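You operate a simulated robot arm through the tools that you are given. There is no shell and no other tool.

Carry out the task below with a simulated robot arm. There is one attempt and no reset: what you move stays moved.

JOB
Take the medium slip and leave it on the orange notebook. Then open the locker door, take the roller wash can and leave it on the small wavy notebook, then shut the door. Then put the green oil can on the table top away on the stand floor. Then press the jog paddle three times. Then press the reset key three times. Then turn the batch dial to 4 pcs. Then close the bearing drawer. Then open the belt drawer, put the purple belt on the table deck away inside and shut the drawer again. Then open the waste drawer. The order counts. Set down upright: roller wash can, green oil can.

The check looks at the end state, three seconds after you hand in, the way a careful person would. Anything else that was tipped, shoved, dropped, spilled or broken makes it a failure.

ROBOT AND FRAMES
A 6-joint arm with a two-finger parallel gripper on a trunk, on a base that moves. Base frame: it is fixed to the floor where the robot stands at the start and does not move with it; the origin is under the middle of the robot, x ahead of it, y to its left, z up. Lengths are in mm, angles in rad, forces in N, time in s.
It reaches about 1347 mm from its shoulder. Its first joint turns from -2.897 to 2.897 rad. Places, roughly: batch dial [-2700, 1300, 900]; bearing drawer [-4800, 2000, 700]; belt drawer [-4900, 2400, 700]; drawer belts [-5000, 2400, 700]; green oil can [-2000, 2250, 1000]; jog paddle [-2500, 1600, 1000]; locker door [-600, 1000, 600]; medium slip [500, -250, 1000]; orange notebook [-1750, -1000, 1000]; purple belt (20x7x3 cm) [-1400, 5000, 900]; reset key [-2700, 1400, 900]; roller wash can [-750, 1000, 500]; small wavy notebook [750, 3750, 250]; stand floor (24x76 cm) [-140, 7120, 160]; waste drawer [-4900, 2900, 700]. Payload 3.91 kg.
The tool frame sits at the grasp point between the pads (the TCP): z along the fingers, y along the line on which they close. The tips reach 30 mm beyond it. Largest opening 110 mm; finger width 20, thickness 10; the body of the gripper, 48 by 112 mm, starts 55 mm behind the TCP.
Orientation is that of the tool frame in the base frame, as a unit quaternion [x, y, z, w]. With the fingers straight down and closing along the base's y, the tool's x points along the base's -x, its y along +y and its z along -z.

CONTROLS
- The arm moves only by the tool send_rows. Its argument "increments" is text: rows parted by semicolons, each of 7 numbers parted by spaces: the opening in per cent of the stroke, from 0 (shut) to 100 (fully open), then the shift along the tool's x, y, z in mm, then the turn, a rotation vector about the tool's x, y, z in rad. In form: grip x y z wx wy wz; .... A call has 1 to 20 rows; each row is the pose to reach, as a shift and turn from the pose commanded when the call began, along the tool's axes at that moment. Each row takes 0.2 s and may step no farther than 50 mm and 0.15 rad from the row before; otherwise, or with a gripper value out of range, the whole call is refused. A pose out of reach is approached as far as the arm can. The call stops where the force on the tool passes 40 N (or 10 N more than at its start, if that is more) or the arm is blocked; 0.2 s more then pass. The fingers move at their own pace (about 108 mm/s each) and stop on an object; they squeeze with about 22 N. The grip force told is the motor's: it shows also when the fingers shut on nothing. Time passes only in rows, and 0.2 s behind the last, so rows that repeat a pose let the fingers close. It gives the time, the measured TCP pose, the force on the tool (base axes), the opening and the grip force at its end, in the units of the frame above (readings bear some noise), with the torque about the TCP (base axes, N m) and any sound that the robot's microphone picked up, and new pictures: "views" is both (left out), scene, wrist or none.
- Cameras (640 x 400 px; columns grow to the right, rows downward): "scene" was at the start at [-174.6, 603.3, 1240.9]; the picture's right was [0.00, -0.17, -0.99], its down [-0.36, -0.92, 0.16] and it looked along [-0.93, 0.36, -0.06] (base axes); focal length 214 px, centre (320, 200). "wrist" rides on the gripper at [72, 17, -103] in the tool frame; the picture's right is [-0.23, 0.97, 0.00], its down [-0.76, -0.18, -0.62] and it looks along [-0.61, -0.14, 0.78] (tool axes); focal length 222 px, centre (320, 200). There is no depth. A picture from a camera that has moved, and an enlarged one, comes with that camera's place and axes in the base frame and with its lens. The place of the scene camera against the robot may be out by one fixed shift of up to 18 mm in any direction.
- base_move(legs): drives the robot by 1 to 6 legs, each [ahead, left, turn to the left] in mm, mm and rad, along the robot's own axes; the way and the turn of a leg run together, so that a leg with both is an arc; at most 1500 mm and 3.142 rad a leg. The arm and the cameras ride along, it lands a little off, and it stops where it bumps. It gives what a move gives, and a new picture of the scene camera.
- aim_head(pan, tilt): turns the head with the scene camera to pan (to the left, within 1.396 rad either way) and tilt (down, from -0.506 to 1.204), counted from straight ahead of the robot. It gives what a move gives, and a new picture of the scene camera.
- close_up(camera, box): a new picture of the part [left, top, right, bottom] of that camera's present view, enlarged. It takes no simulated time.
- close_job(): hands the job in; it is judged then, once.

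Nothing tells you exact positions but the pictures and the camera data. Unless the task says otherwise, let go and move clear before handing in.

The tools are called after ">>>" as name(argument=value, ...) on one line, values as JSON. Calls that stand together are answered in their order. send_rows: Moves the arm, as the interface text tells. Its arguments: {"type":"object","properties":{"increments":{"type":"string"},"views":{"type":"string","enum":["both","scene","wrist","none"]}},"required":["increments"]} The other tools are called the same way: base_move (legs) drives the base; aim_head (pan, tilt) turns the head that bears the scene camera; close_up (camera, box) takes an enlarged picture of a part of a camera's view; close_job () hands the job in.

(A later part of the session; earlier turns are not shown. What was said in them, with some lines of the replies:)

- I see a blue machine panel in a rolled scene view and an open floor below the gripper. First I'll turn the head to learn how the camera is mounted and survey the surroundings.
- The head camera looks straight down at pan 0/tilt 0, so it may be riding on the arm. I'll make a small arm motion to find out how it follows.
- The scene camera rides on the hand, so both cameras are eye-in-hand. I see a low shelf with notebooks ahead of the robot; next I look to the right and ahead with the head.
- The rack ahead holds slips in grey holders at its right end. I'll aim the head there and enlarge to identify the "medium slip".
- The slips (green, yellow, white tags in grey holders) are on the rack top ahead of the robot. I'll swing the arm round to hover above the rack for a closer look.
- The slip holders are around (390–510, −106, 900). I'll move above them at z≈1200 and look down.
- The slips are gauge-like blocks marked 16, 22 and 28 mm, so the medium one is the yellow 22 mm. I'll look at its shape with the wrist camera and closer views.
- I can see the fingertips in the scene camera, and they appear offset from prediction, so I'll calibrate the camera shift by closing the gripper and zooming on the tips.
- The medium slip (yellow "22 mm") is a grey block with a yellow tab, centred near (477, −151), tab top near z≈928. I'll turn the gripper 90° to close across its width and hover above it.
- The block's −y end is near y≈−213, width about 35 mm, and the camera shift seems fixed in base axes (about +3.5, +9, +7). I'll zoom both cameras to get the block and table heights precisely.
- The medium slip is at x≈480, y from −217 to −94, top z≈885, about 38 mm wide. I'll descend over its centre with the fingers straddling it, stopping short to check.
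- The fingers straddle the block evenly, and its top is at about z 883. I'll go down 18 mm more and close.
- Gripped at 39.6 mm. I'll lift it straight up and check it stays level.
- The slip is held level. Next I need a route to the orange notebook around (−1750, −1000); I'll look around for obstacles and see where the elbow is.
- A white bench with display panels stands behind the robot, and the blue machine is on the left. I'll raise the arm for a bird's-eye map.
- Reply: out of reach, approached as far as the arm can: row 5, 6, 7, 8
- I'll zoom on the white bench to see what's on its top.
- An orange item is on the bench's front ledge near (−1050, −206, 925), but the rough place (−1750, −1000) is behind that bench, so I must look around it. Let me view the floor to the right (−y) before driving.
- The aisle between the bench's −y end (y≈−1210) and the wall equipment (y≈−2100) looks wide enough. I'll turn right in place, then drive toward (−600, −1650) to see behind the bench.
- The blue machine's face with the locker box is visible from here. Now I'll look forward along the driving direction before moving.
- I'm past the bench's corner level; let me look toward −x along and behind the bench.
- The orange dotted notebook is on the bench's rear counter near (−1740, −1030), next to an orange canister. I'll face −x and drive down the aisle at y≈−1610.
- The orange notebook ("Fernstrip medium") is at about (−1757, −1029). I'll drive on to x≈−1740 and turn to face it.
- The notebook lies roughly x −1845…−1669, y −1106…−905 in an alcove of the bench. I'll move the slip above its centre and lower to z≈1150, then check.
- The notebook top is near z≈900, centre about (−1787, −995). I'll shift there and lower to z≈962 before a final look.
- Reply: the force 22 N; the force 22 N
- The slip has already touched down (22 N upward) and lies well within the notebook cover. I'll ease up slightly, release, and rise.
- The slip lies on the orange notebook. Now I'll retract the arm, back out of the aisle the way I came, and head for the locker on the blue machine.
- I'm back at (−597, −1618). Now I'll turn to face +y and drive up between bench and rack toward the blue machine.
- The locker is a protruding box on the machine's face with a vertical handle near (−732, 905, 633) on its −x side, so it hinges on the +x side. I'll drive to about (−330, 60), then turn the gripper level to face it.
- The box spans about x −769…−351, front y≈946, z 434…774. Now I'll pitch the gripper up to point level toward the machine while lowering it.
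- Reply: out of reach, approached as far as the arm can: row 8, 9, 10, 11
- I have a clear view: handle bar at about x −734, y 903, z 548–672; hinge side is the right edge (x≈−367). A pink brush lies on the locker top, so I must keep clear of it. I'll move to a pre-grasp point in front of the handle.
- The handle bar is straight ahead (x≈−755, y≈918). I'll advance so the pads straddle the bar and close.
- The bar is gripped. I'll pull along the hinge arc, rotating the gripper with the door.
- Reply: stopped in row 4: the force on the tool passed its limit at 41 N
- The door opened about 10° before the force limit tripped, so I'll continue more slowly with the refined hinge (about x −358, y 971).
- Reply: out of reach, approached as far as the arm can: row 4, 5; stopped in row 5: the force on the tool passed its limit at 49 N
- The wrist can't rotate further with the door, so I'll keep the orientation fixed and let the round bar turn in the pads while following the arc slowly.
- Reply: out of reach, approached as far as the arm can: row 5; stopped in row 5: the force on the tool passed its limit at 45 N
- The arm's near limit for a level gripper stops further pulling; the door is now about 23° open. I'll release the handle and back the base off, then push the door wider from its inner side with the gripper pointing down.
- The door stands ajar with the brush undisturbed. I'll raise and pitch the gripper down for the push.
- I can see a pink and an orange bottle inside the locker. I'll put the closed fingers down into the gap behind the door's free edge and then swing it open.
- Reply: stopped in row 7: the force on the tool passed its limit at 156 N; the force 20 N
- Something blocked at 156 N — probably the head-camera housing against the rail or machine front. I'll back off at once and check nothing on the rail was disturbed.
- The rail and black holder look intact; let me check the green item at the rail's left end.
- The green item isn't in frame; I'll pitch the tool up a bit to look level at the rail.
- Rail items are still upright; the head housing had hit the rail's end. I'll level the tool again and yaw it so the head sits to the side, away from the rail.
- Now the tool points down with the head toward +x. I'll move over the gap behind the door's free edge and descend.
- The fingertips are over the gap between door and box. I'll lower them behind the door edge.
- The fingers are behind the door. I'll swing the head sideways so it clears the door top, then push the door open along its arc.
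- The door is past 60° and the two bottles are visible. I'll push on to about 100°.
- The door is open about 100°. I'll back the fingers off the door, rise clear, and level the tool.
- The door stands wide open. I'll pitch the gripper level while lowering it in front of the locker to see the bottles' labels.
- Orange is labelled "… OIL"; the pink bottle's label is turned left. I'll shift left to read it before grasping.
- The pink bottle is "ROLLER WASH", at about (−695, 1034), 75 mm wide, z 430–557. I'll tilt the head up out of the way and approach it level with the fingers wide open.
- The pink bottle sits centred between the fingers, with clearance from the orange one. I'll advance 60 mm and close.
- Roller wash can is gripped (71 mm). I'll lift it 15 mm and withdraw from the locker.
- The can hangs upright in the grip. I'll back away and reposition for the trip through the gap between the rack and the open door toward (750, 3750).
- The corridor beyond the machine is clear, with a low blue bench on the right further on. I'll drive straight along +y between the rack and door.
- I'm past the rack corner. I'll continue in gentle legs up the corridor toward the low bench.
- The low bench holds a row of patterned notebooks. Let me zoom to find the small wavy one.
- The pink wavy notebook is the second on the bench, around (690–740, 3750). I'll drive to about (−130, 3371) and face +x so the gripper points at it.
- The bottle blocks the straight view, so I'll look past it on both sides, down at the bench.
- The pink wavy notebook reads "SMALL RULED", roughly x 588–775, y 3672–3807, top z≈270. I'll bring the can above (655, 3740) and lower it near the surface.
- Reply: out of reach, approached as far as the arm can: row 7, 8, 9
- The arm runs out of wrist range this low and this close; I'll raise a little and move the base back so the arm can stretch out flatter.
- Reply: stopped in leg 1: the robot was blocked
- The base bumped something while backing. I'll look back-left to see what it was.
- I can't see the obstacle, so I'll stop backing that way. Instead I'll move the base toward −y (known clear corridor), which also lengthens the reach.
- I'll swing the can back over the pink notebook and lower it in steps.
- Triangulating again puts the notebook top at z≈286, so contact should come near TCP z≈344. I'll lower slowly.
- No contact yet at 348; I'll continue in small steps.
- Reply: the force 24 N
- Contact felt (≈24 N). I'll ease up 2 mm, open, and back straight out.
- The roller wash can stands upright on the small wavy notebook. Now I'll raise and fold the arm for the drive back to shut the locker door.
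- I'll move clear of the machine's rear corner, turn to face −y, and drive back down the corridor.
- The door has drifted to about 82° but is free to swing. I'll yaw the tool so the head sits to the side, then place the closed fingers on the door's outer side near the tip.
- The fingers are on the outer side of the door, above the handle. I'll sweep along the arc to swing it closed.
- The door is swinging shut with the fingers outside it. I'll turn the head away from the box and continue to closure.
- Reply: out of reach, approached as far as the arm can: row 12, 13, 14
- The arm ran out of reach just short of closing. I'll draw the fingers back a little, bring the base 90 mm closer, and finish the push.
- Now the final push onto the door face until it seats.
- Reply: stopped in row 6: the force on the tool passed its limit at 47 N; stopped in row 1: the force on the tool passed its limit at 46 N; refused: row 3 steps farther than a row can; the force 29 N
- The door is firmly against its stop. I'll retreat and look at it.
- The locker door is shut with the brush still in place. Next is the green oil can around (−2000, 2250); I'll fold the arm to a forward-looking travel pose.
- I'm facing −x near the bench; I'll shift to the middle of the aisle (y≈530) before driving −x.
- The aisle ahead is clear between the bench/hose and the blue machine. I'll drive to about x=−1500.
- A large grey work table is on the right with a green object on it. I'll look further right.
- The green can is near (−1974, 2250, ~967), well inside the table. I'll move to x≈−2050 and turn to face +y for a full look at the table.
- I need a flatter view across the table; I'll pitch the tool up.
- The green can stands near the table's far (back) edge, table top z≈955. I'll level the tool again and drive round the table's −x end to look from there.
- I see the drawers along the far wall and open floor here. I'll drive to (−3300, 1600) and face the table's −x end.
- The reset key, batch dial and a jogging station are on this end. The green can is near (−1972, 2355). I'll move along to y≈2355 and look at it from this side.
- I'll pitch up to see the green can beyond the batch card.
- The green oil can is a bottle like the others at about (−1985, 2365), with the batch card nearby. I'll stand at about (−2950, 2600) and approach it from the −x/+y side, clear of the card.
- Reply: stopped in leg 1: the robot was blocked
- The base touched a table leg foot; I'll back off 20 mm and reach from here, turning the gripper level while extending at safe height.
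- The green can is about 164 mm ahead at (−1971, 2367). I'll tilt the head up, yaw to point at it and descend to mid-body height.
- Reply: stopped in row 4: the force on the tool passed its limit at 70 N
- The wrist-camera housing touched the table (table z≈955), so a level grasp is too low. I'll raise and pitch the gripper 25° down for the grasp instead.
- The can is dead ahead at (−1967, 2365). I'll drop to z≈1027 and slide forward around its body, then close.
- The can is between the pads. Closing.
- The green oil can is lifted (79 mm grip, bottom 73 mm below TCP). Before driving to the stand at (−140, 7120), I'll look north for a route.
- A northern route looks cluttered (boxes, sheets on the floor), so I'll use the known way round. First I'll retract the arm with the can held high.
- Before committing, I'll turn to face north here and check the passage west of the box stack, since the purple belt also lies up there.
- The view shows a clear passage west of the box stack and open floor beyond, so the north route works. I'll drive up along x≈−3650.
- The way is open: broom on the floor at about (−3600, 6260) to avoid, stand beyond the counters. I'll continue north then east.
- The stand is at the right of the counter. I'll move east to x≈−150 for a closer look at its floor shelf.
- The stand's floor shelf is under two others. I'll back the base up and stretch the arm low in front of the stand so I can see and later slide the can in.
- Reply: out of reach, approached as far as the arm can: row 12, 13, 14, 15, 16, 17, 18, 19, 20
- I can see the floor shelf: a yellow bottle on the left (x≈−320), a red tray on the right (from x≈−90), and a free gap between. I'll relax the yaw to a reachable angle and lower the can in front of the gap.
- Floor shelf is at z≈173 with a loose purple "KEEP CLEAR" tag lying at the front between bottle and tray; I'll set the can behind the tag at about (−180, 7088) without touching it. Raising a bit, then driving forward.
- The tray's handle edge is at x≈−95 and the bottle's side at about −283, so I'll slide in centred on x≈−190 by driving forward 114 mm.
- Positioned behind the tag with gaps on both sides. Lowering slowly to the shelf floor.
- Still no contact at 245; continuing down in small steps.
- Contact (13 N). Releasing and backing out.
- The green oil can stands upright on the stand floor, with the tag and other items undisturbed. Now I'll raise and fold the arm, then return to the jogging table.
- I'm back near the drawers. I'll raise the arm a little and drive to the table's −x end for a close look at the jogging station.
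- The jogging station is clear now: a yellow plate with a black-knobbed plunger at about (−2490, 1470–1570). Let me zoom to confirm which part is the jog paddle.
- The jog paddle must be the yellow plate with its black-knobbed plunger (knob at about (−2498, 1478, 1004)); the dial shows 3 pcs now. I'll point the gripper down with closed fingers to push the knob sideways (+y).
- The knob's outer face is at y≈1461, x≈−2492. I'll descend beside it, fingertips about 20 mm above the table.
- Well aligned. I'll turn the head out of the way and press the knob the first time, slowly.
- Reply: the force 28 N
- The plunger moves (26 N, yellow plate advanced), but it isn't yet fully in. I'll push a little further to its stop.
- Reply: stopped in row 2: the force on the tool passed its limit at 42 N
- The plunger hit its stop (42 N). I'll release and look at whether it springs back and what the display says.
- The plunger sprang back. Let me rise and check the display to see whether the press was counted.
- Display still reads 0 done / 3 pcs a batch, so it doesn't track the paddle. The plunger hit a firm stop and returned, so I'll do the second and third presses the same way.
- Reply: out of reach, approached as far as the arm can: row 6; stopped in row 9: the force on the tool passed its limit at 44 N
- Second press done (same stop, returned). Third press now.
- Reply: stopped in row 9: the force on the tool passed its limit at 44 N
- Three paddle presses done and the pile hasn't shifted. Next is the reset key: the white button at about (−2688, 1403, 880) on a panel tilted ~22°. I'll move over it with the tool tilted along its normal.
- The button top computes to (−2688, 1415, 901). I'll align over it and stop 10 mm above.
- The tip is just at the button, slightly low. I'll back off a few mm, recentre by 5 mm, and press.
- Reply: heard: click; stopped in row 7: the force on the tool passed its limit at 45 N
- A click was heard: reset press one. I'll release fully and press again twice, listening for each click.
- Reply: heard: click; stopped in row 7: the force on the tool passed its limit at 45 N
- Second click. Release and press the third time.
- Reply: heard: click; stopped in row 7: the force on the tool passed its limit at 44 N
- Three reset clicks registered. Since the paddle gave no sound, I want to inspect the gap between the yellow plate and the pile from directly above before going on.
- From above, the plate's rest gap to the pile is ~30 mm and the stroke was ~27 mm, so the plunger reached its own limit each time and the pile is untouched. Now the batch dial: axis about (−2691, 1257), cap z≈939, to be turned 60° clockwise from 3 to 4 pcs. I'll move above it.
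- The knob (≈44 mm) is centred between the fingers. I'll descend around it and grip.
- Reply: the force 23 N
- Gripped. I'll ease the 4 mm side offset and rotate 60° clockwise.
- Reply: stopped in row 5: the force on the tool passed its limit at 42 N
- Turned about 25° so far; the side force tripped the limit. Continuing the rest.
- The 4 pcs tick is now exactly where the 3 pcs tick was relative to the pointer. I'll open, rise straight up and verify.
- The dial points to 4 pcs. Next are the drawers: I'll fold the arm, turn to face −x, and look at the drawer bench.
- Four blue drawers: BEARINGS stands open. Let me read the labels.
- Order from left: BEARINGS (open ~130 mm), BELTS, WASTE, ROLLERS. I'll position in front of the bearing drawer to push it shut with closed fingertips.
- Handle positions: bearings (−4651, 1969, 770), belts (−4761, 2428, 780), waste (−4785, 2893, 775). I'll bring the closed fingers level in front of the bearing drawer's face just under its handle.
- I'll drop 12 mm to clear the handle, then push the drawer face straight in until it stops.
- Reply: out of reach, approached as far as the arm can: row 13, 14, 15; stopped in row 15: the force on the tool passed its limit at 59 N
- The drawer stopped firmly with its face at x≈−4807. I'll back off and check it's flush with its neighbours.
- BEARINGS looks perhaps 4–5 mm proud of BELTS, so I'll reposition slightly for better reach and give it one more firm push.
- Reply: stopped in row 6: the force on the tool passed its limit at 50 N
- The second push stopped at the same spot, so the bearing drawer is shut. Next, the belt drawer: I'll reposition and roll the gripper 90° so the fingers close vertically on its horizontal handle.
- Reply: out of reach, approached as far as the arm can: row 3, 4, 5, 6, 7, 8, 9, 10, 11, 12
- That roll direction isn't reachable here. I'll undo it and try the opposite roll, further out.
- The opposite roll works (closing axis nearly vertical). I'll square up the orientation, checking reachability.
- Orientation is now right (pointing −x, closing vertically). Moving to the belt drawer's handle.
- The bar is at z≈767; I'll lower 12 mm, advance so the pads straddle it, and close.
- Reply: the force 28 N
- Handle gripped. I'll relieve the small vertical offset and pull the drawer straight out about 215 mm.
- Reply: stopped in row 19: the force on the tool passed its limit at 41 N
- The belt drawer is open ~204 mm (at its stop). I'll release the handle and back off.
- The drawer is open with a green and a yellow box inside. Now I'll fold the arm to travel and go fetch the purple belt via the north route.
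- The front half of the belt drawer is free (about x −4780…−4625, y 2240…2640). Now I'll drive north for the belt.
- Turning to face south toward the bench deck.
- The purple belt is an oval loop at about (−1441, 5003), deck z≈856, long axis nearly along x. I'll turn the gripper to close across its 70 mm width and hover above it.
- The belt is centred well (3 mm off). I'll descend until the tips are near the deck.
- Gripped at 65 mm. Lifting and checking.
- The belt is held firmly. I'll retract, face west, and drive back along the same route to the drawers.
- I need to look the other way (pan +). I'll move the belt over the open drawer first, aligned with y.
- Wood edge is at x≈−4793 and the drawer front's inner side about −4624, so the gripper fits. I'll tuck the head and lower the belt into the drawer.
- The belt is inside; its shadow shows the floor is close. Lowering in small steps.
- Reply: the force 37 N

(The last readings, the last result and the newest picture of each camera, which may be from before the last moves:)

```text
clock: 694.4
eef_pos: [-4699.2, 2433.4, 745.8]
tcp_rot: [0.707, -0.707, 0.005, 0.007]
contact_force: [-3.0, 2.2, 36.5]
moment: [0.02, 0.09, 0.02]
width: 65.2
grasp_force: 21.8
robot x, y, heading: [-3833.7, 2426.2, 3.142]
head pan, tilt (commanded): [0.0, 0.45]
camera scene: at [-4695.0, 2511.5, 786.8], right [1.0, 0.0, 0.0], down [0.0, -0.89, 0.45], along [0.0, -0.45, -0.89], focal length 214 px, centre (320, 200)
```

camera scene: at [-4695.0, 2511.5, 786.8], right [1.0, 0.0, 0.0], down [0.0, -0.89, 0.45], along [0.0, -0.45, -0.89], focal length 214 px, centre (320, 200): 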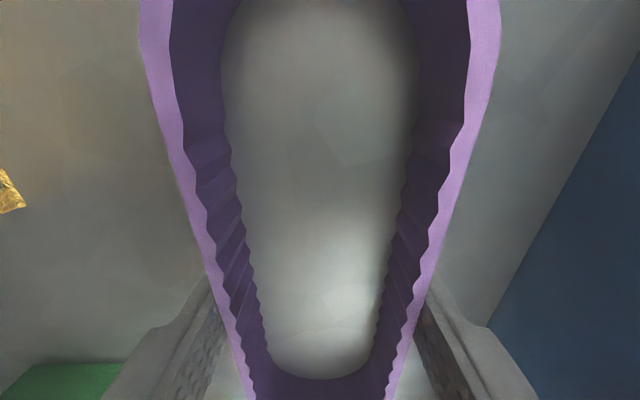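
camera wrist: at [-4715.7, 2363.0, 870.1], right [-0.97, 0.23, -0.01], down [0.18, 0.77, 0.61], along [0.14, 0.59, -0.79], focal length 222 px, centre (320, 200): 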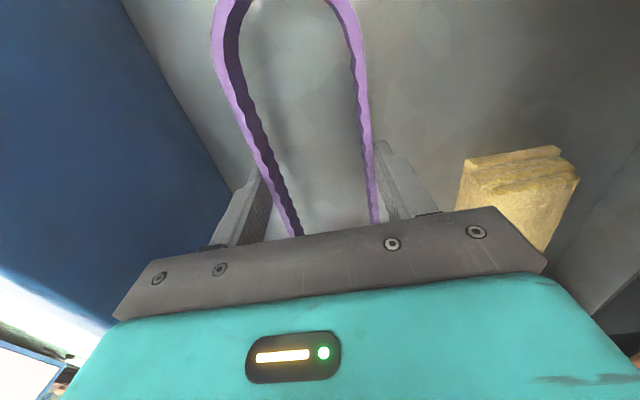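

Contact with the drawer floor. Easing up, opening, and rising out.

>>> send_rows(increments="0 0 0 -4 0 0 0; 0 0 0 -4 0 0 0; 70 0 0 -4 0 0 0; 80 0 0 -4 0 0 0; 80 0 0 -4 0 0 0; 80 0 0 -20 0 0 0; 80 0 0 -60 0 0 0; 80 0 0 -105 0 0 0; 80 0 0 -150 0 0 0; 80 0 0 -195 0 0 0; 80 0 0 -240 0 0 0; 80 0 0 -285 0 0 0; 80 0 0 -320 0 0 0", views="scene")

```text
clock: 697.2
eef_pos: [-4704.6, 2437.0, 1066.2]
tcp_rot: [-0.707, 0.707, -0.008, -0.005]
contact_force: [-0.2, 0.1, -0.5]
moment: [0.0, -0.01, 0.03]
width: 88.1
grasp_force: 0.1
robot x, y, heading: [-3836.3, 2424.1, 3.135]
head pan, tilt (commanded): [0.0, 0.45]
camera scene: at [-4698.7, 2515.2, 1106.3], right [1.0, 0.0, 0.0], down [0.0, -0.89, 0.45], along [0.0, -0.45, -0.89], focal length 214 px, centre (320, 200)
```

scene: 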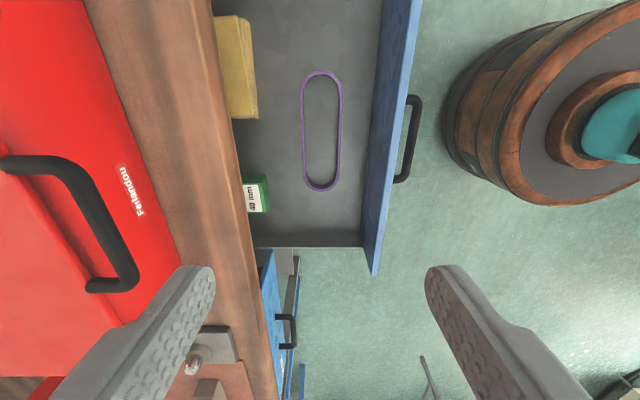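

The belt lies flat in the drawer's free front half. Now I'll retract, set the tool level, and push the drawer shut like the first one.

>>> send_rows(increments="0 0 -40 0 0 0 -0.14; 0 0 -80 0 0 0 -0.28; 0 0 -120 0 0 0 -0.42; 0 0 -160 0 0 0 -0.56; 0 0 -200 0 0 0 -0.7; 0 0 -240 0 0 0 -0.84; 0 0 -280 0 0 0 -0.98; 0 0 -320 0 0 0 -1.12; 0 0 -350 0 0 0 -1.26; 0 0 -380 0 0 0 -1.4; 0 0 -400 0 0 0 -1.54; 0 0 -400 0 0 0 -1.571", views="none")

>>> base_move(legs=[[-115, -291, 0]])

```text
clock: 699.8
eef_pos: [-4301.4, 2439.9, 1064.8]
tcp_rot: [1.0, 0.002, 0.001, 0.008]
contact_force: [1.1, 0.4, 0.1]
moment: [-0.03, 0.01, 0.01]
width: 0.0
grasp_force: 22.1
robot x, y, heading: [-3838.8, 2426.3, 3.138]
head pan, tilt (commanded): [0.0, 0.45]
```

```text
clock: 701.9
eef_pos: [-4185.7, 2728.1, 1064.9]
tcp_rot: [1.0, 0.002, 0.002, 0.009]
contact_force: [0.3, 0.0, 0.0]
moment: [-0.01, 0.03, 0.02]
width: 0.2
grasp_force: 21.9
robot x, y, heading: [-3722.0, 2718.7, -3.137]
head pan, tilt (commanded): [0.0, 0.45]
camera scene: at [-4252.2, 2737.0, 1105.5], right [0.0, 1.0, -0.02], down [0.9, 0.01, 0.44], along [0.44, -0.01, -0.9], focal length 214 px, centre (320, 200)
```

scene: 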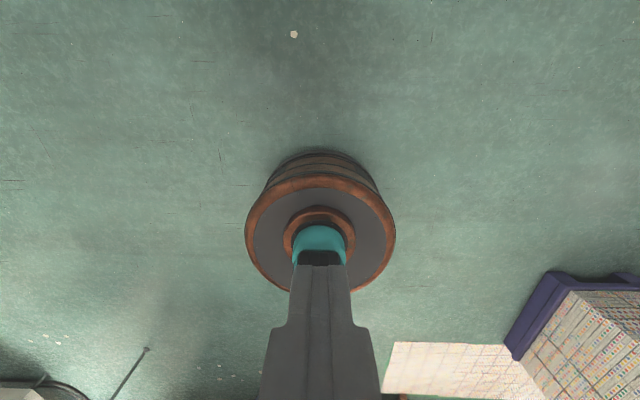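

>>> send_rows(increments="0 -23.4 22.5 26 0 -0.121 0; 0 -46.8 45.1 52 0 -0.242 0; 0 -70.2 67.6 78 0 -0.363 0; 0 -93.5 90.2 104 0 -0.483 0; 0 -116.9 112.7 130 0 -0.604 0; 0 -140.3 135.2 156 0 -0.725 0; 0 -163.7 157.8 182 0 -0.846 0; 0 -187.1 180.3 208 0 -0.967 0; 0 -210.5 202.8 234 0 -1.088 0; 0 -233.8 225.4 260 0 -1.208 0; 0 -257.2 247.9 286 0 -1.329 0; 0 -280.6 270.5 312 0 -1.45 0; 0 -304 293 338 0 -1.571 0; 0 -304 293 338 0 -1.571 0", views="none")

>>> aim_head(pan=0, tilt=0.3)

```text
clock: 704.9
eef_pos: [-4489.4, 2428.0, 732.7]
tcp_rot: [0.708, -0.004, -0.706, 0.008]
contact_force: [-0.1, 0.9, 0.5]
moment: [-0.01, -0.01, 0.0]
width: 0.1
grasp_force: 21.9
robot x, y, heading: [-3723.2, 2721.0, -3.144]
head pan, tilt (commanded): [0.0, 0.45]
```

```text
clock: 705.6
eef_pos: [-4488.2, 2427.8, 733.0]
tcp_rot: [0.708, -0.004, -0.706, 0.008]
contact_force: [0.4, 1.0, 0.4]
moment: [0.01, -0.02, 0.0]
width: 0.0
grasp_force: 22.2
robot x, y, heading: [-3718.0, 2718.0, -3.139]
head pan, tilt (commanded): [0.0, 0.3]
camera scene: at [-4448.8, 2438.5, 817.6], right [0.0, 1.0, -0.02], down [0.3, -0.01, -0.95], along [-0.95, -0.01, -0.3], focal length 214 px, centre (320, 200)
```

scene: 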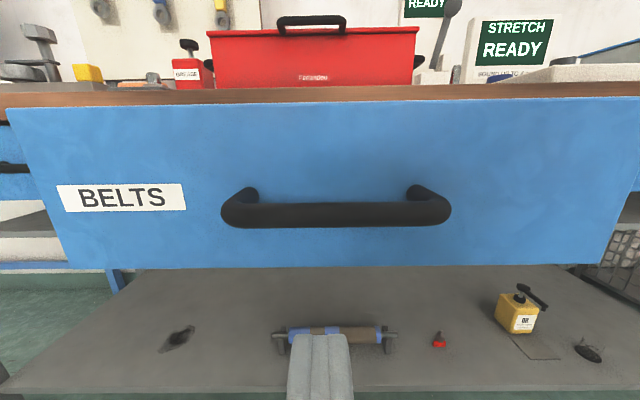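

>>> send_rows(increments="0 9 0 20 0 0 0; 0 9 0 40 0 0 0; 0 9 0 60 0 0 0; 0 9 0 78 0 0 0; 0 9 0 90 0 0 0; 0 9 0 102 0 0 0; 0 9 0 114 0 0 0; 0 9 0 126 0 0 0; 0 9 0 138 0 0 0; 0 9 0 150 0 0 0; 0 9 0 162 0 0 0; 0 9 0 174 0 0 0; 0 9 0 186 0 0 0; 0 9 0 198 0 0 0; 0 9 0 210 0 0 0; 0 9 0 222 0 0 0; 0 9 0 234 0 0 0; 0 9 0 246 0 0 0; 0 9 0 258 0 0 0", views="none")

>>> send_rows(increments="0 0 0 8 0 0 0; 0 0 0 16 0 0 0; 0 0 0 22 0 0 0; 0 0 0 28 0 0 0; 0 0 0 34 0 0 0; 0 0 0 40 0 0 0; 0 0 0 46 0 0 0; 0 0 0 52 0 0 0", views="scene")

```text
clock: 709.6
eef_pos: [-4748.9, 2426.3, 720.7]
tcp_rot: [0.708, -0.003, -0.706, 0.007]
contact_force: [1.1, 0.4, -0.7]
moment: [0.0, -0.02, 0.0]
width: 0.2
grasp_force: 22.2
robot x, y, heading: [-3723.8, 2719.0, -3.143]
head pan, tilt (commanded): [0.0, 0.3]
```

```text
clock: 710.8
eef_pos: [-4778.7, 2424.7, 720.1]
tcp_rot: [0.708, -0.005, -0.706, 0.007]
contact_force: [18.3, 5.0, 6.4]
moment: [-0.03, 0.35, -0.2]
width: 0.0
grasp_force: 22.3
robot x, y, heading: [-3726.5, 2716.7, -3.142]
head pan, tilt (commanded): [0.0, 0.3]
stopped in row 5: the force on the tool passed its limit at 58 N (the readings are from after the stop); the commanded pose is now the measured one
camera scene: at [-4737.1, 2436.6, 804.8], right [0.0, 1.0, -0.02], down [0.3, -0.01, -0.95], along [-0.95, -0.01, -0.3], focal length 214 px, centre (320, 200)
```

scene: 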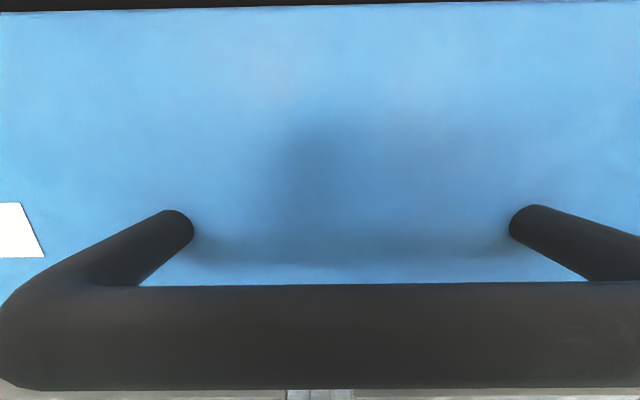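

The belt drawer is shut (same stop). Last task: open the waste drawer. I'll back off, rise, shift the base to it, and roll the gripper for its handle.

>>> send_rows(increments="0 0 0 -30 0 0 0; 0 0 0 -70 0 0 0; 0 0 0 -110 0 0 0; 0 -30 0 -130 0 0 0; 0 -70 0 -140 0 0 0; 0 -110 0 -140 0 0 0; 0 -150 0 -140 0 0 0; 0 -190 0 -140 0 0 0; 0 -230 0 -140 0 0 0; 0 -270 0 -140 0 0 0; 0 -290 0 -140 0 0 0", views="none")

>>> base_move(legs=[[0, -465, 0]])

>>> send_rows(increments="40 0 0 0 0 0 -0.143; 40 0 0 0 0 0 -0.286; 40 0 0 0 0 0 -0.429; 40 0 0 0 0 0 -0.572; 40 0 0 0 0 0 -0.715; 40 0 0 0 0 0 -0.858; 40 0 0 0 0 0 -1.001; 40 0 0 0 0 0 -1.144; 40 0 0 0 0 0 -1.287; 40 0 0 0 0 0 -1.43; 40 0 0 0 0 0 -1.571; 40 0 0 0 0 0 -1.571", views="both")

```text
clock: 713.2
eef_pos: [-4643.8, 2432.4, 1007.0]
tcp_rot: [0.709, -0.004, -0.705, 0.007]
contact_force: [-0.7, -0.2, -0.4]
moment: [-0.02, -0.01, 0.0]
width: 0.1
grasp_force: 21.7
robot x, y, heading: [-3725.4, 2718.3, -3.146]
head pan, tilt (commanded): [0.0, 0.3]
```

```text
clock: 715.9
eef_pos: [-4642.8, 2897.5, 1006.8]
tcp_rot: [0.709, -0.007, -0.705, 0.005]
contact_force: [0.6, 0.3, 0.4]
moment: [0.03, 0.02, -0.01]
width: 0.0
grasp_force: 22.1
robot x, y, heading: [-3718.4, 3179.5, 3.137]
head pan, tilt (commanded): [0.0, 0.3]
camera scene: at [-4603.6, 2907.8, 1092.3], right [0.0, 1.0, -0.02], down [0.3, -0.02, -0.95], along [-0.95, 0.0, -0.3], focal length 214 px, centre (320, 200)
```

scene: 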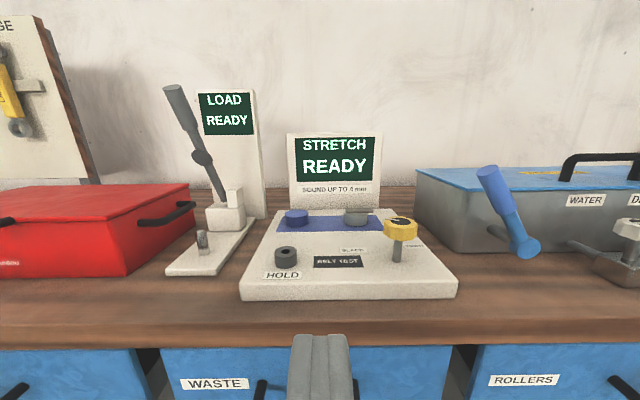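

```text
clock: 718.5
eef_pos: [-4643.9, 2898.7, 1006.8]
tcp_rot: [0.505, 0.497, -0.502, -0.495]
contact_force: [0.1, 0.0, 0.3]
moment: [-0.03, 0.03, 0.0]
width: 44.1
grasp_force: 0.1
robot x, y, heading: [-3722.2, 3179.4, 3.133]
head pan, tilt (commanded): [0.0, 0.3]
camera scene: at [-4603.0, 2824.1, 1011.0], right [-0.01, 0.01, 1.0], down [0.3, 0.95, -0.01], along [-0.95, 0.3, -0.01], focal length 214 px, centre (320, 200)
camera wrist: at [-4540.3, 2968.6, 989.1], right [0.0, -0.24, -0.97], down [0.62, -0.76, 0.19], along [-0.78, -0.6, 0.15], focal length 222 px, centre (320, 200)
```

scene: 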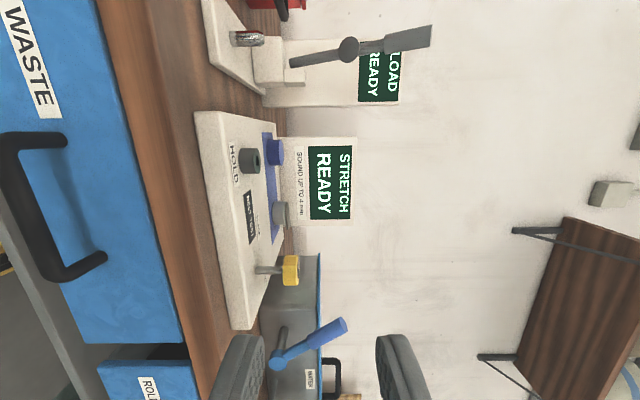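
wrist: 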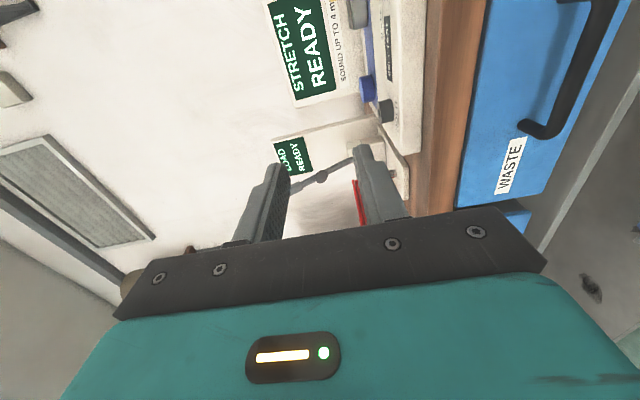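

Rolled successfully. The waste handle is at about y 2879, z 770. Moving in front of it.

>>> send_rows(increments="40 -2.7 39.5 9.5 0 0 0; 40 -5.3 79 19 0 0 0; 40 -8 118.5 28.5 0 0 0; 40 -10.7 158 38 0 0 0; 40 -13.3 197.5 47.5 0 0 0; 40 -16 237 57 0 0 0; 40 -16 237 57 0 0 0", views="none")

>>> aim_head(pan=0, tilt=0.4)

```text
clock: 720.1
eef_pos: [-4700.6, 2877.9, 770.3]
tcp_rot: [0.506, 0.497, -0.502, -0.495]
contact_force: [0.0, 0.9, 0.3]
moment: [0.0, 0.0, 0.0]
width: 44.3
grasp_force: 0.1
robot x, y, heading: [-3719.0, 3180.5, 3.136]
head pan, tilt (commanded): [0.0, 0.3]
```

```text
clock: 720.8
eef_pos: [-4699.6, 2877.7, 771.3]
tcp_rot: [0.506, 0.497, -0.501, -0.496]
contact_force: [0.3, -0.1, 0.0]
moment: [-0.02, 0.0, -0.01]
width: 44.0
grasp_force: 0.1
robot x, y, heading: [-3718.6, 3181.3, 3.132]
head pan, tilt (commanded): [0.0, 0.4]
camera scene: at [-4659.4, 2814.2, 775.0], right [-0.01, 0.02, 1.0], down [0.39, 0.92, -0.01], along [-0.92, 0.39, -0.01], focal length 214 px, centre (320, 200)
```

scene: 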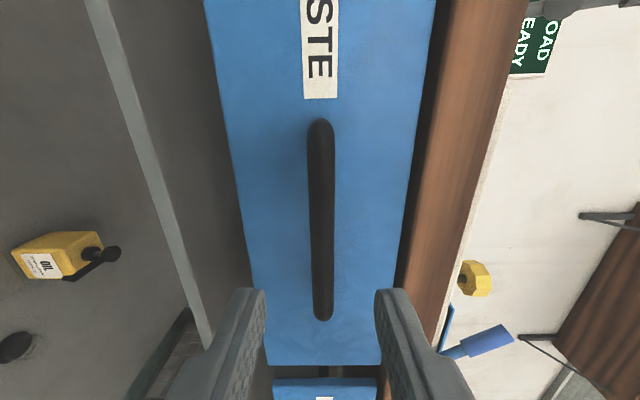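

Aligned. Advancing onto the bar and closing.

>>> send_rows(increments="45 0 2 15 0 0 0; 45 0 2 30 0 0 0; 45 0 2 45 0 0 0; 45 0 2 57 0 0 0; 45 0 2 57 0 0 0; 0 0 2 57 0 0 0; 0 0 2 57 0 0 0; 0 0 2 57 0 0 0", views="scene")

```text
clock: 722.6
eef_pos: [-4757.6, 2879.5, 771.2]
tcp_rot: [0.505, 0.495, -0.504, -0.496]
contact_force: [-3.6, -0.7, 40.8]
moment: [0.9, 0.4, -0.16]
width: 13.7
grasp_force: 44.5
robot x, y, heading: [-3722.0, 3175.8, 3.139]
head pan, tilt (commanded): [0.0, 0.4]
camera scene: at [-4715.2, 2814.7, 775.7], right [0.0, 0.02, 1.0], down [0.39, 0.92, -0.02], along [-0.92, 0.39, -0.01], focal length 214 px, centre (320, 200)
```

scene: 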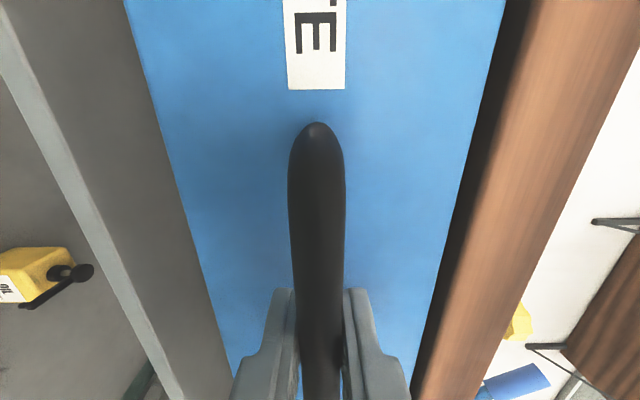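

Gripped; relieving the vertical offset and pulling the waste drawer out.

>>> send_rows(increments="0 0 -4 0 0 0 0; 0 0 -8 0 0 0 0; 0 0 -8 -12 0 0 0; 0 0 -8 -24 0 0 0; 0 0 -8 -36 0 0 0; 0 0 -8 -48 0 0 0; 0 0 -8 -60 0 0 0; 0 0 -8 -72 0 0 0; 0 0 -8 -84 0 0 0; 0 0 -8 -96 0 0 0; 0 0 -8 -108 0 0 0; 0 0 -8 -120 0 0 0; 0 0 -8 -132 0 0 0; 0 0 -8 -144 0 0 0; 0 0 -8 -156 0 0 0; 0 0 -8 -168 0 0 0; 0 0 -8 -180 0 0 0; 0 0 -8 -192 0 0 0; 0 0 -8 -204 0 0 0; 0 0 -8 -212 0 0 0", views="scene")

```text
clock: 725.1
eef_pos: [-4646.7, 2878.2, 773.8]
tcp_rot: [0.505, 0.5, -0.5, -0.494]
contact_force: [2.2, 0.0, -11.7]
moment: [0.9, -0.11, 0.18]
width: 13.6
grasp_force: 45.7
robot x, y, heading: [-3721.4, 3177.0, 3.138]
head pan, tilt (commanded): [0.0, 0.4]
stopped in row 12: the force on the tool passed its limit at 51 N (the readings are from after the stop); the commanded pose is now the measured one
camera scene: at [-4605.8, 2814.7, 776.0], right [-0.01, 0.01, 1.0], down [0.39, 0.92, -0.01], along [-0.92, 0.39, -0.01], focal length 214 px, centre (320, 200)
```

scene: 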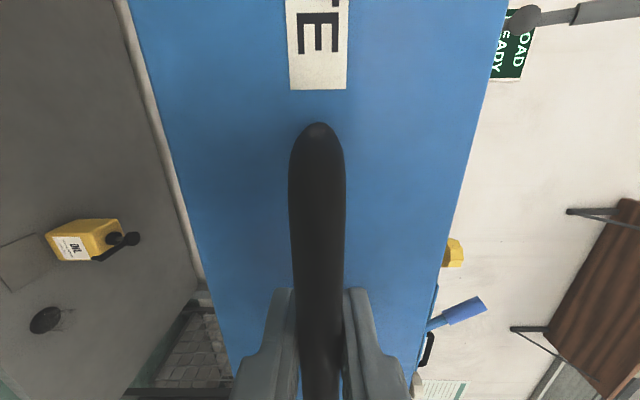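

It stopped after 111 mm at 51 N. I'll try pulling on more slowly to see whether it's the stop.

>>> send_rows(increments="0 0 2 -5 0 0 0; 0 0 2 -10 0 0 0; 0 0 2 -16 0 0 0; 0 0 2 -22 0 0 0; 0 0 2 -28 0 0 0; 0 0 2 -34 0 0 0; 0 0 2 -40 0 0 0; 0 0 2 -46 0 0 0; 0 0 2 -52 0 0 0; 0 0 2 -58 0 0 0; 0 0 2 -64 0 0 0; 0 0 2 -70 0 0 0; 0 0 2 -76 0 0 0; 0 0 2 -82 0 0 0; 0 0 2 -88 0 0 0; 0 0 2 -94 0 0 0; 0 0 2 -100 0 0 0", views="scene")

```text
clock: 728.7
eef_pos: [-4546.8, 2877.0, 770.7]
tcp_rot: [0.506, 0.498, -0.501, -0.495]
contact_force: [-1.0, -1.1, -10.5]
moment: [0.86, -0.11, 0.61]
width: 13.5
grasp_force: 44.8
robot x, y, heading: [-3721.1, 3180.1, 3.137]
head pan, tilt (commanded): [0.0, 0.4]
camera scene: at [-4505.5, 2814.6, 776.1], right [-0.01, 0.01, 1.0], down [0.39, 0.92, -0.01], along [-0.92, 0.39, -0.01], focal length 214 px, centre (320, 200)
```

scene: 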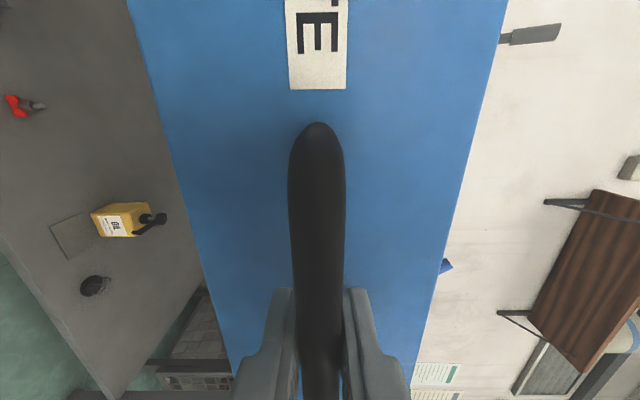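

Open 211 mm now. A touch more to find the stop, then release and back away.

>>> send_rows(increments="0 0 0 -4 0 0 0; 0 0 0 -8 0 0 0; 0 0 0 -12 0 0 0; 0 0 0 -16 0 0 0; 0 0 0 -20 0 0 0", views="none")

>>> send_rows(increments="50 0 0 0 0 0 0; 50 0 0 0 0 0 0; 50 0 0 0 0 0 0; 50 0 0 -25 0 0 0; 50 0 0 -60 0 0 0; 50 0 0 -95 0 0 0; 50 0 -30 -105 0 0 0; 50 0 -70 -105 0 0 0; 50 0 -110 -105 0 0 0; 50 0 -150 -105 0 0 0; 50 0 -190 -105 0 0 0; 50 0 -230 -105 0 0 0; 50 0 -270 -105 0 0 0", views="scene")

```text
clock: 729.9
eef_pos: [-4527.4, 2878.7, 772.6]
tcp_rot: [0.506, 0.498, -0.501, -0.495]
contact_force: [-1.1, 2.9, -21.4]
moment: [0.82, -0.2, 0.03]
width: 13.9
grasp_force: 44.6
robot x, y, heading: [-3721.8, 3177.6, 3.139]
head pan, tilt (commanded): [0.0, 0.4]
```

```text
clock: 732.7
eef_pos: [-4424.5, 2886.3, 1040.7]
tcp_rot: [0.506, 0.498, -0.501, -0.495]
contact_force: [-0.5, -0.2, 0.3]
moment: [-0.01, 0.04, 0.02]
width: 55.0
grasp_force: 0.0
robot x, y, heading: [-3718.8, 3177.3, 3.144]
head pan, tilt (commanded): [0.0, 0.4]
camera scene: at [-4383.8, 2821.5, 1044.6], right [-0.01, 0.01, 1.0], down [0.39, 0.92, -0.01], along [-0.92, 0.39, -0.01], focal length 214 px, centre (320, 200)
```

scene: 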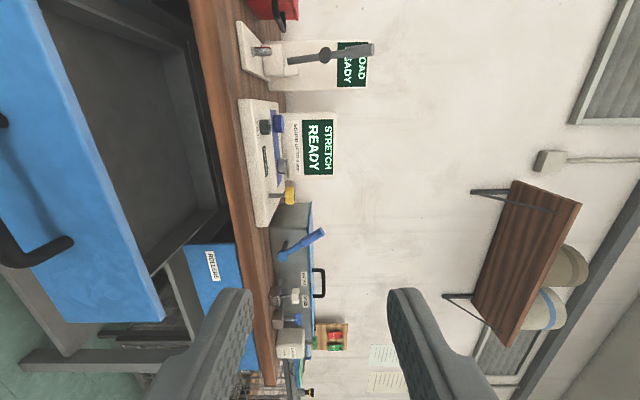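

The waste drawer is open. I'll fold the arm clear and take a last look at all the drawers.

>>> send_rows(increments="0 0 0 -10 -0.143 0 0; 0 0 0 -20 -0.286 0 0; 0 0 0 -30 -0.429 0 0; 0 0 0 -40 -0.572 0 0; 0 0 0 -50 -0.715 0 0; 0 0 0 -60 -0.858 0 0; 0 0 0 -70 -1.001 0 0; 0 0 0 -80 -1.144 0 0; 0 0 0 -90 -1.287 0 0; 0 0 0 -100 -1.43 0 0; 0 0 0 -110 -1.571 0 0", views="none")

>>> send_rows(increments="0 15 15 -5 0 0 0.143; 0 30 30 -10 0 0 0.286; 0 45 45 -15 0 0 0.429; 0 60 60 -20 0 0 0.572; 0 75 75 -25 0 0 0.715; 0 90 90 -30 0 0 0.858; 0 105 105 -35 0 0 1.001; 0 120 120 -40 0 0 1.144; 0 135 135 -45 0 0 1.287; 0 150 150 -50 0 0 1.43; 0 160 160 -55 0 0 1.571", views="none")

>>> aim_head(pan=0.4, tilt=-0.506)

```text
clock: 735.1
eef_pos: [-4314.6, 2879.9, 1043.8]
tcp_rot: [0.708, 0.707, -0.002, 0.009]
contact_force: [0.9, -0.7, 0.8]
moment: [-0.02, 0.03, 0.02]
width: 0.1
grasp_force: 22.1
robot x, y, heading: [-3721.6, 3175.8, 3.136]
head pan, tilt (commanded): [0.0, 0.4]
```

```text
clock: 737.5
eef_pos: [-4154.7, 3044.7, 1096.7]
tcp_rot: [1.0, -0.001, 0.003, 0.008]
contact_force: [-0.3, -0.3, -1.3]
moment: [0.02, -0.04, -0.04]
width: 0.0
grasp_force: 22.2
robot x, y, heading: [-3718.4, 3177.0, 3.134]
head pan, tilt (commanded): [0.0, 0.4]
```

```text
clock: 738.7
eef_pos: [-4155.2, 3044.5, 1095.9]
tcp_rot: [1.0, 0.0, 0.003, 0.008]
contact_force: [1.1, 0.1, -0.2]
moment: [0.02, 0.02, 0.0]
width: 0.0
grasp_force: 22.1
robot x, y, heading: [-3722.6, 3177.2, 3.135]
head pan, tilt (commanded): [0.4, -0.499]
camera scene: at [-4300.9, 3028.8, 1166.7], right [0.0, 0.92, -0.4], down [0.88, -0.19, -0.43], along [-0.47, -0.35, -0.81], focal length 214 px, centre (320, 200)
```

scene: 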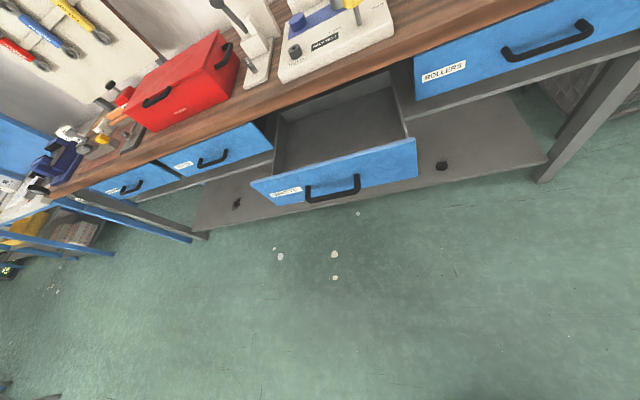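

Bearings and belts are flush, waste is open. As a final check I'll turn and read the batch display from here.

>>> base_move(legs=[[0, 0, 2.6]])

>>> aim_head(pan=0.2, tilt=-0.506)

```text
clock: 745.2
eef_pos: [-3285.4, 3059.6, 1096.8]
tcp_rot: [0.278, 0.961, 0.008, -0.001]
contact_force: [-0.8, -0.5, -0.3]
moment: [0.0, -0.05, 0.01]
width: 0.0
grasp_force: 22.6
robot x, y, heading: [-3720.7, 3176.6, -0.564]
head pan, tilt (commanded): [0.4, -0.499]
camera scene: at [-3139.4, 3009.3, 1166.8], right [-0.49, -0.77, -0.4], down [-0.64, 0.63, -0.43], along [0.59, 0.05, -0.81], focal length 214 px, centre (320, 200)
```

scene: 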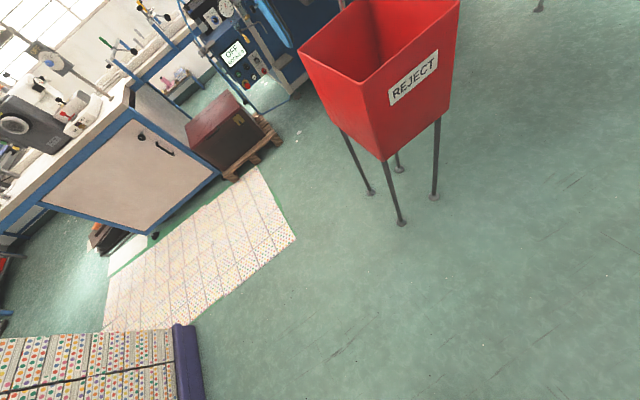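

```text
clock: 745.9
eef_pos: [-3283.6, 3059.2, 1097.0]
tcp_rot: [0.278, 0.961, 0.008, -0.001]
contact_force: [0.2, 0.4, 0.3]
moment: [0.01, 0.03, -0.04]
width: 0.0
grasp_force: 21.8
robot x, y, heading: [-3721.7, 3180.4, -0.566]
head pan, tilt (commanded): [0.201, -0.499]
camera scene: at [-3146.2, 2998.7, 1162.7], right [-0.52, -0.83, -0.21], down [-0.69, 0.56, -0.46], along [0.5, -0.09, -0.86], focal length 214 px, centre (320, 200)
```

scene: 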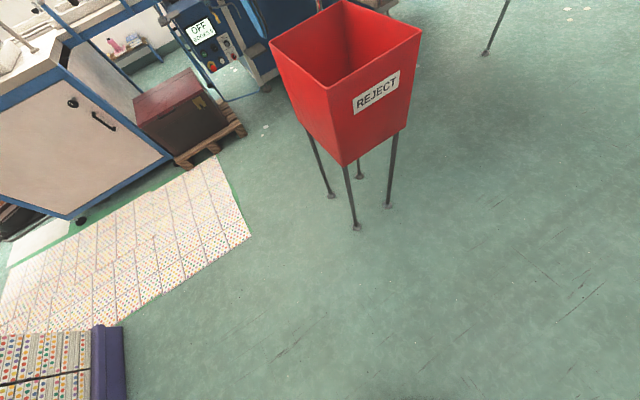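

The reject bin's legs stand where they were before my light bump. I'll tilt up to read the batch display.

>>> send_rows(increments="0 0 0 0 0 -0.14 0; 0 0 0 0 0 -0.28 0; 0 0 0 0 0 -0.42 0; 0 0 0 0 0 -0.56 0", views="none")

>>> aim_head(pan=-0.4, tilt=-0.45)

>>> close_up(camera="scene", box=[220, 60, 460, 210])

```text
clock: 746.9
eef_pos: [-3283.7, 3059.0, 1095.9]
tcp_rot: [0.27, 0.924, -0.069, 0.264]
contact_force: [-0.3, -0.2, -0.5]
moment: [0.0, 0.01, -0.01]
width: 0.0
grasp_force: 21.9
robot x, y, heading: [-3724.9, 3178.8, -0.566]
head pan, tilt (commanded): [0.201, -0.499]
```

```text
clock: 747.9
eef_pos: [-3285.2, 3059.0, 1097.0]
tcp_rot: [0.27, 0.923, -0.069, 0.263]
contact_force: [-0.5, 0.3, -0.4]
moment: [-0.01, -0.04, 0.02]
width: 0.2
grasp_force: 21.6
robot x, y, heading: [-3722.2, 3178.2, -0.57]
head pan, tilt (commanded): [-0.4, -0.45]
camera scene: at [-3219.3, 2995.4, 1231.3], right [-0.67, -0.67, 0.32], down [-0.55, 0.16, -0.82], along [0.5, -0.72, -0.48], focal length 214 px, centre (320, 200)
```

scene: 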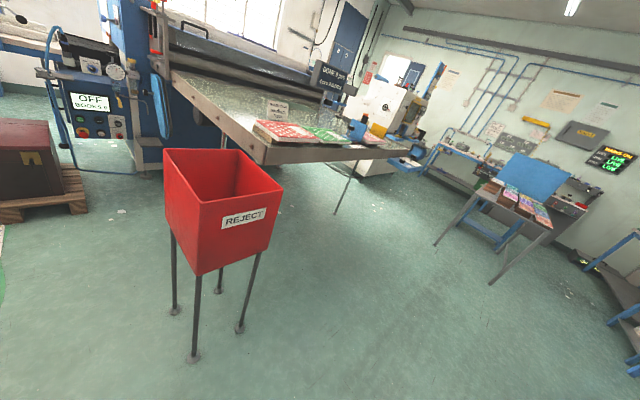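

```text
2.67 times, centred on (340, 135) of scene
camera zoom: at [-3219.3, 2995.4, 1231.3], right [-0.67, -0.67, 0.32], down [-0.55, 0.16, -0.82], along [0.5, -0.72, -0.48], focal length 572 px, centre (267, 373)
```

zoom: 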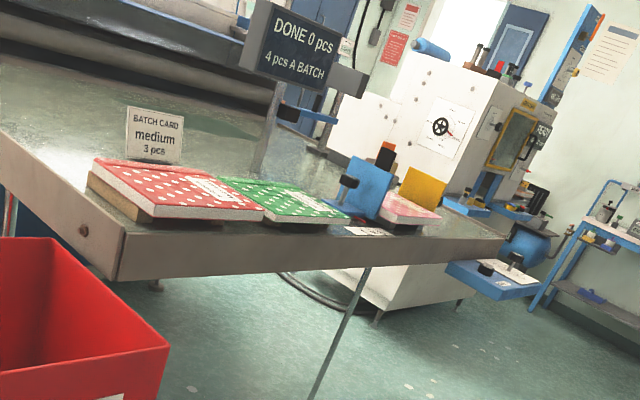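

The display now reads "4 pcs A BATCH", the bearing and belt drawers are shut with the belt inside, the waste drawer is open, and the gripper is empty and clear. Every step was done in order. The three jog paddle presses made no sound, but each one reached the plunger's stop and sprang back. I'm handing the job in now.

>>> close_job()

```text
The job is handed in.
```

I did every step in order and handed the job in. I can't confirm from any signal that the jog paddle presses were counted.

- **Medium slip:** the 22 mm slip lies on the orange notebook at the back of the white bench.
- **Roller wash can:** it stands upright on the small wavy notebook, and the locker door is shut.
- **Green oil can:** it stands upright on the stand floor, behind a loose "KEEP CLEAR" tag that I did not touch.
- **Jog paddle:** I pressed it three times. Each press reached a firm stop and sprang back, but made no sound. The display read "DONE 0 pcs" when I checked after the first press, and again at the end, after the reset presses.
- **Reset key:** I pressed it three times and heard a click each time.
- **Batch dial:** it is set to 4 pcs, and the display reads "4 pcs A BATCH".
- **Drawers:** the bearing drawer is closed, and the belt drawer is shut with the purple belt inside. The waste drawer is open by about 230 mm.

There were four unplanned contacts along the way:

- **Shelf on the blue machine:** the camera housing hit the end of the shelf above the locker (156 N). The two holders on it were still upright afterwards.
- **Work table:** the gripper pressed on the table beside the green can (70 N) and nothing moved.
- **Reject bin:** the base bumped one of its legs. By my later measurement it had not moved.
- **White bench:** the base also bumped what I took to be its leg, without ever seeing the contact, and I did not re-check that spot.
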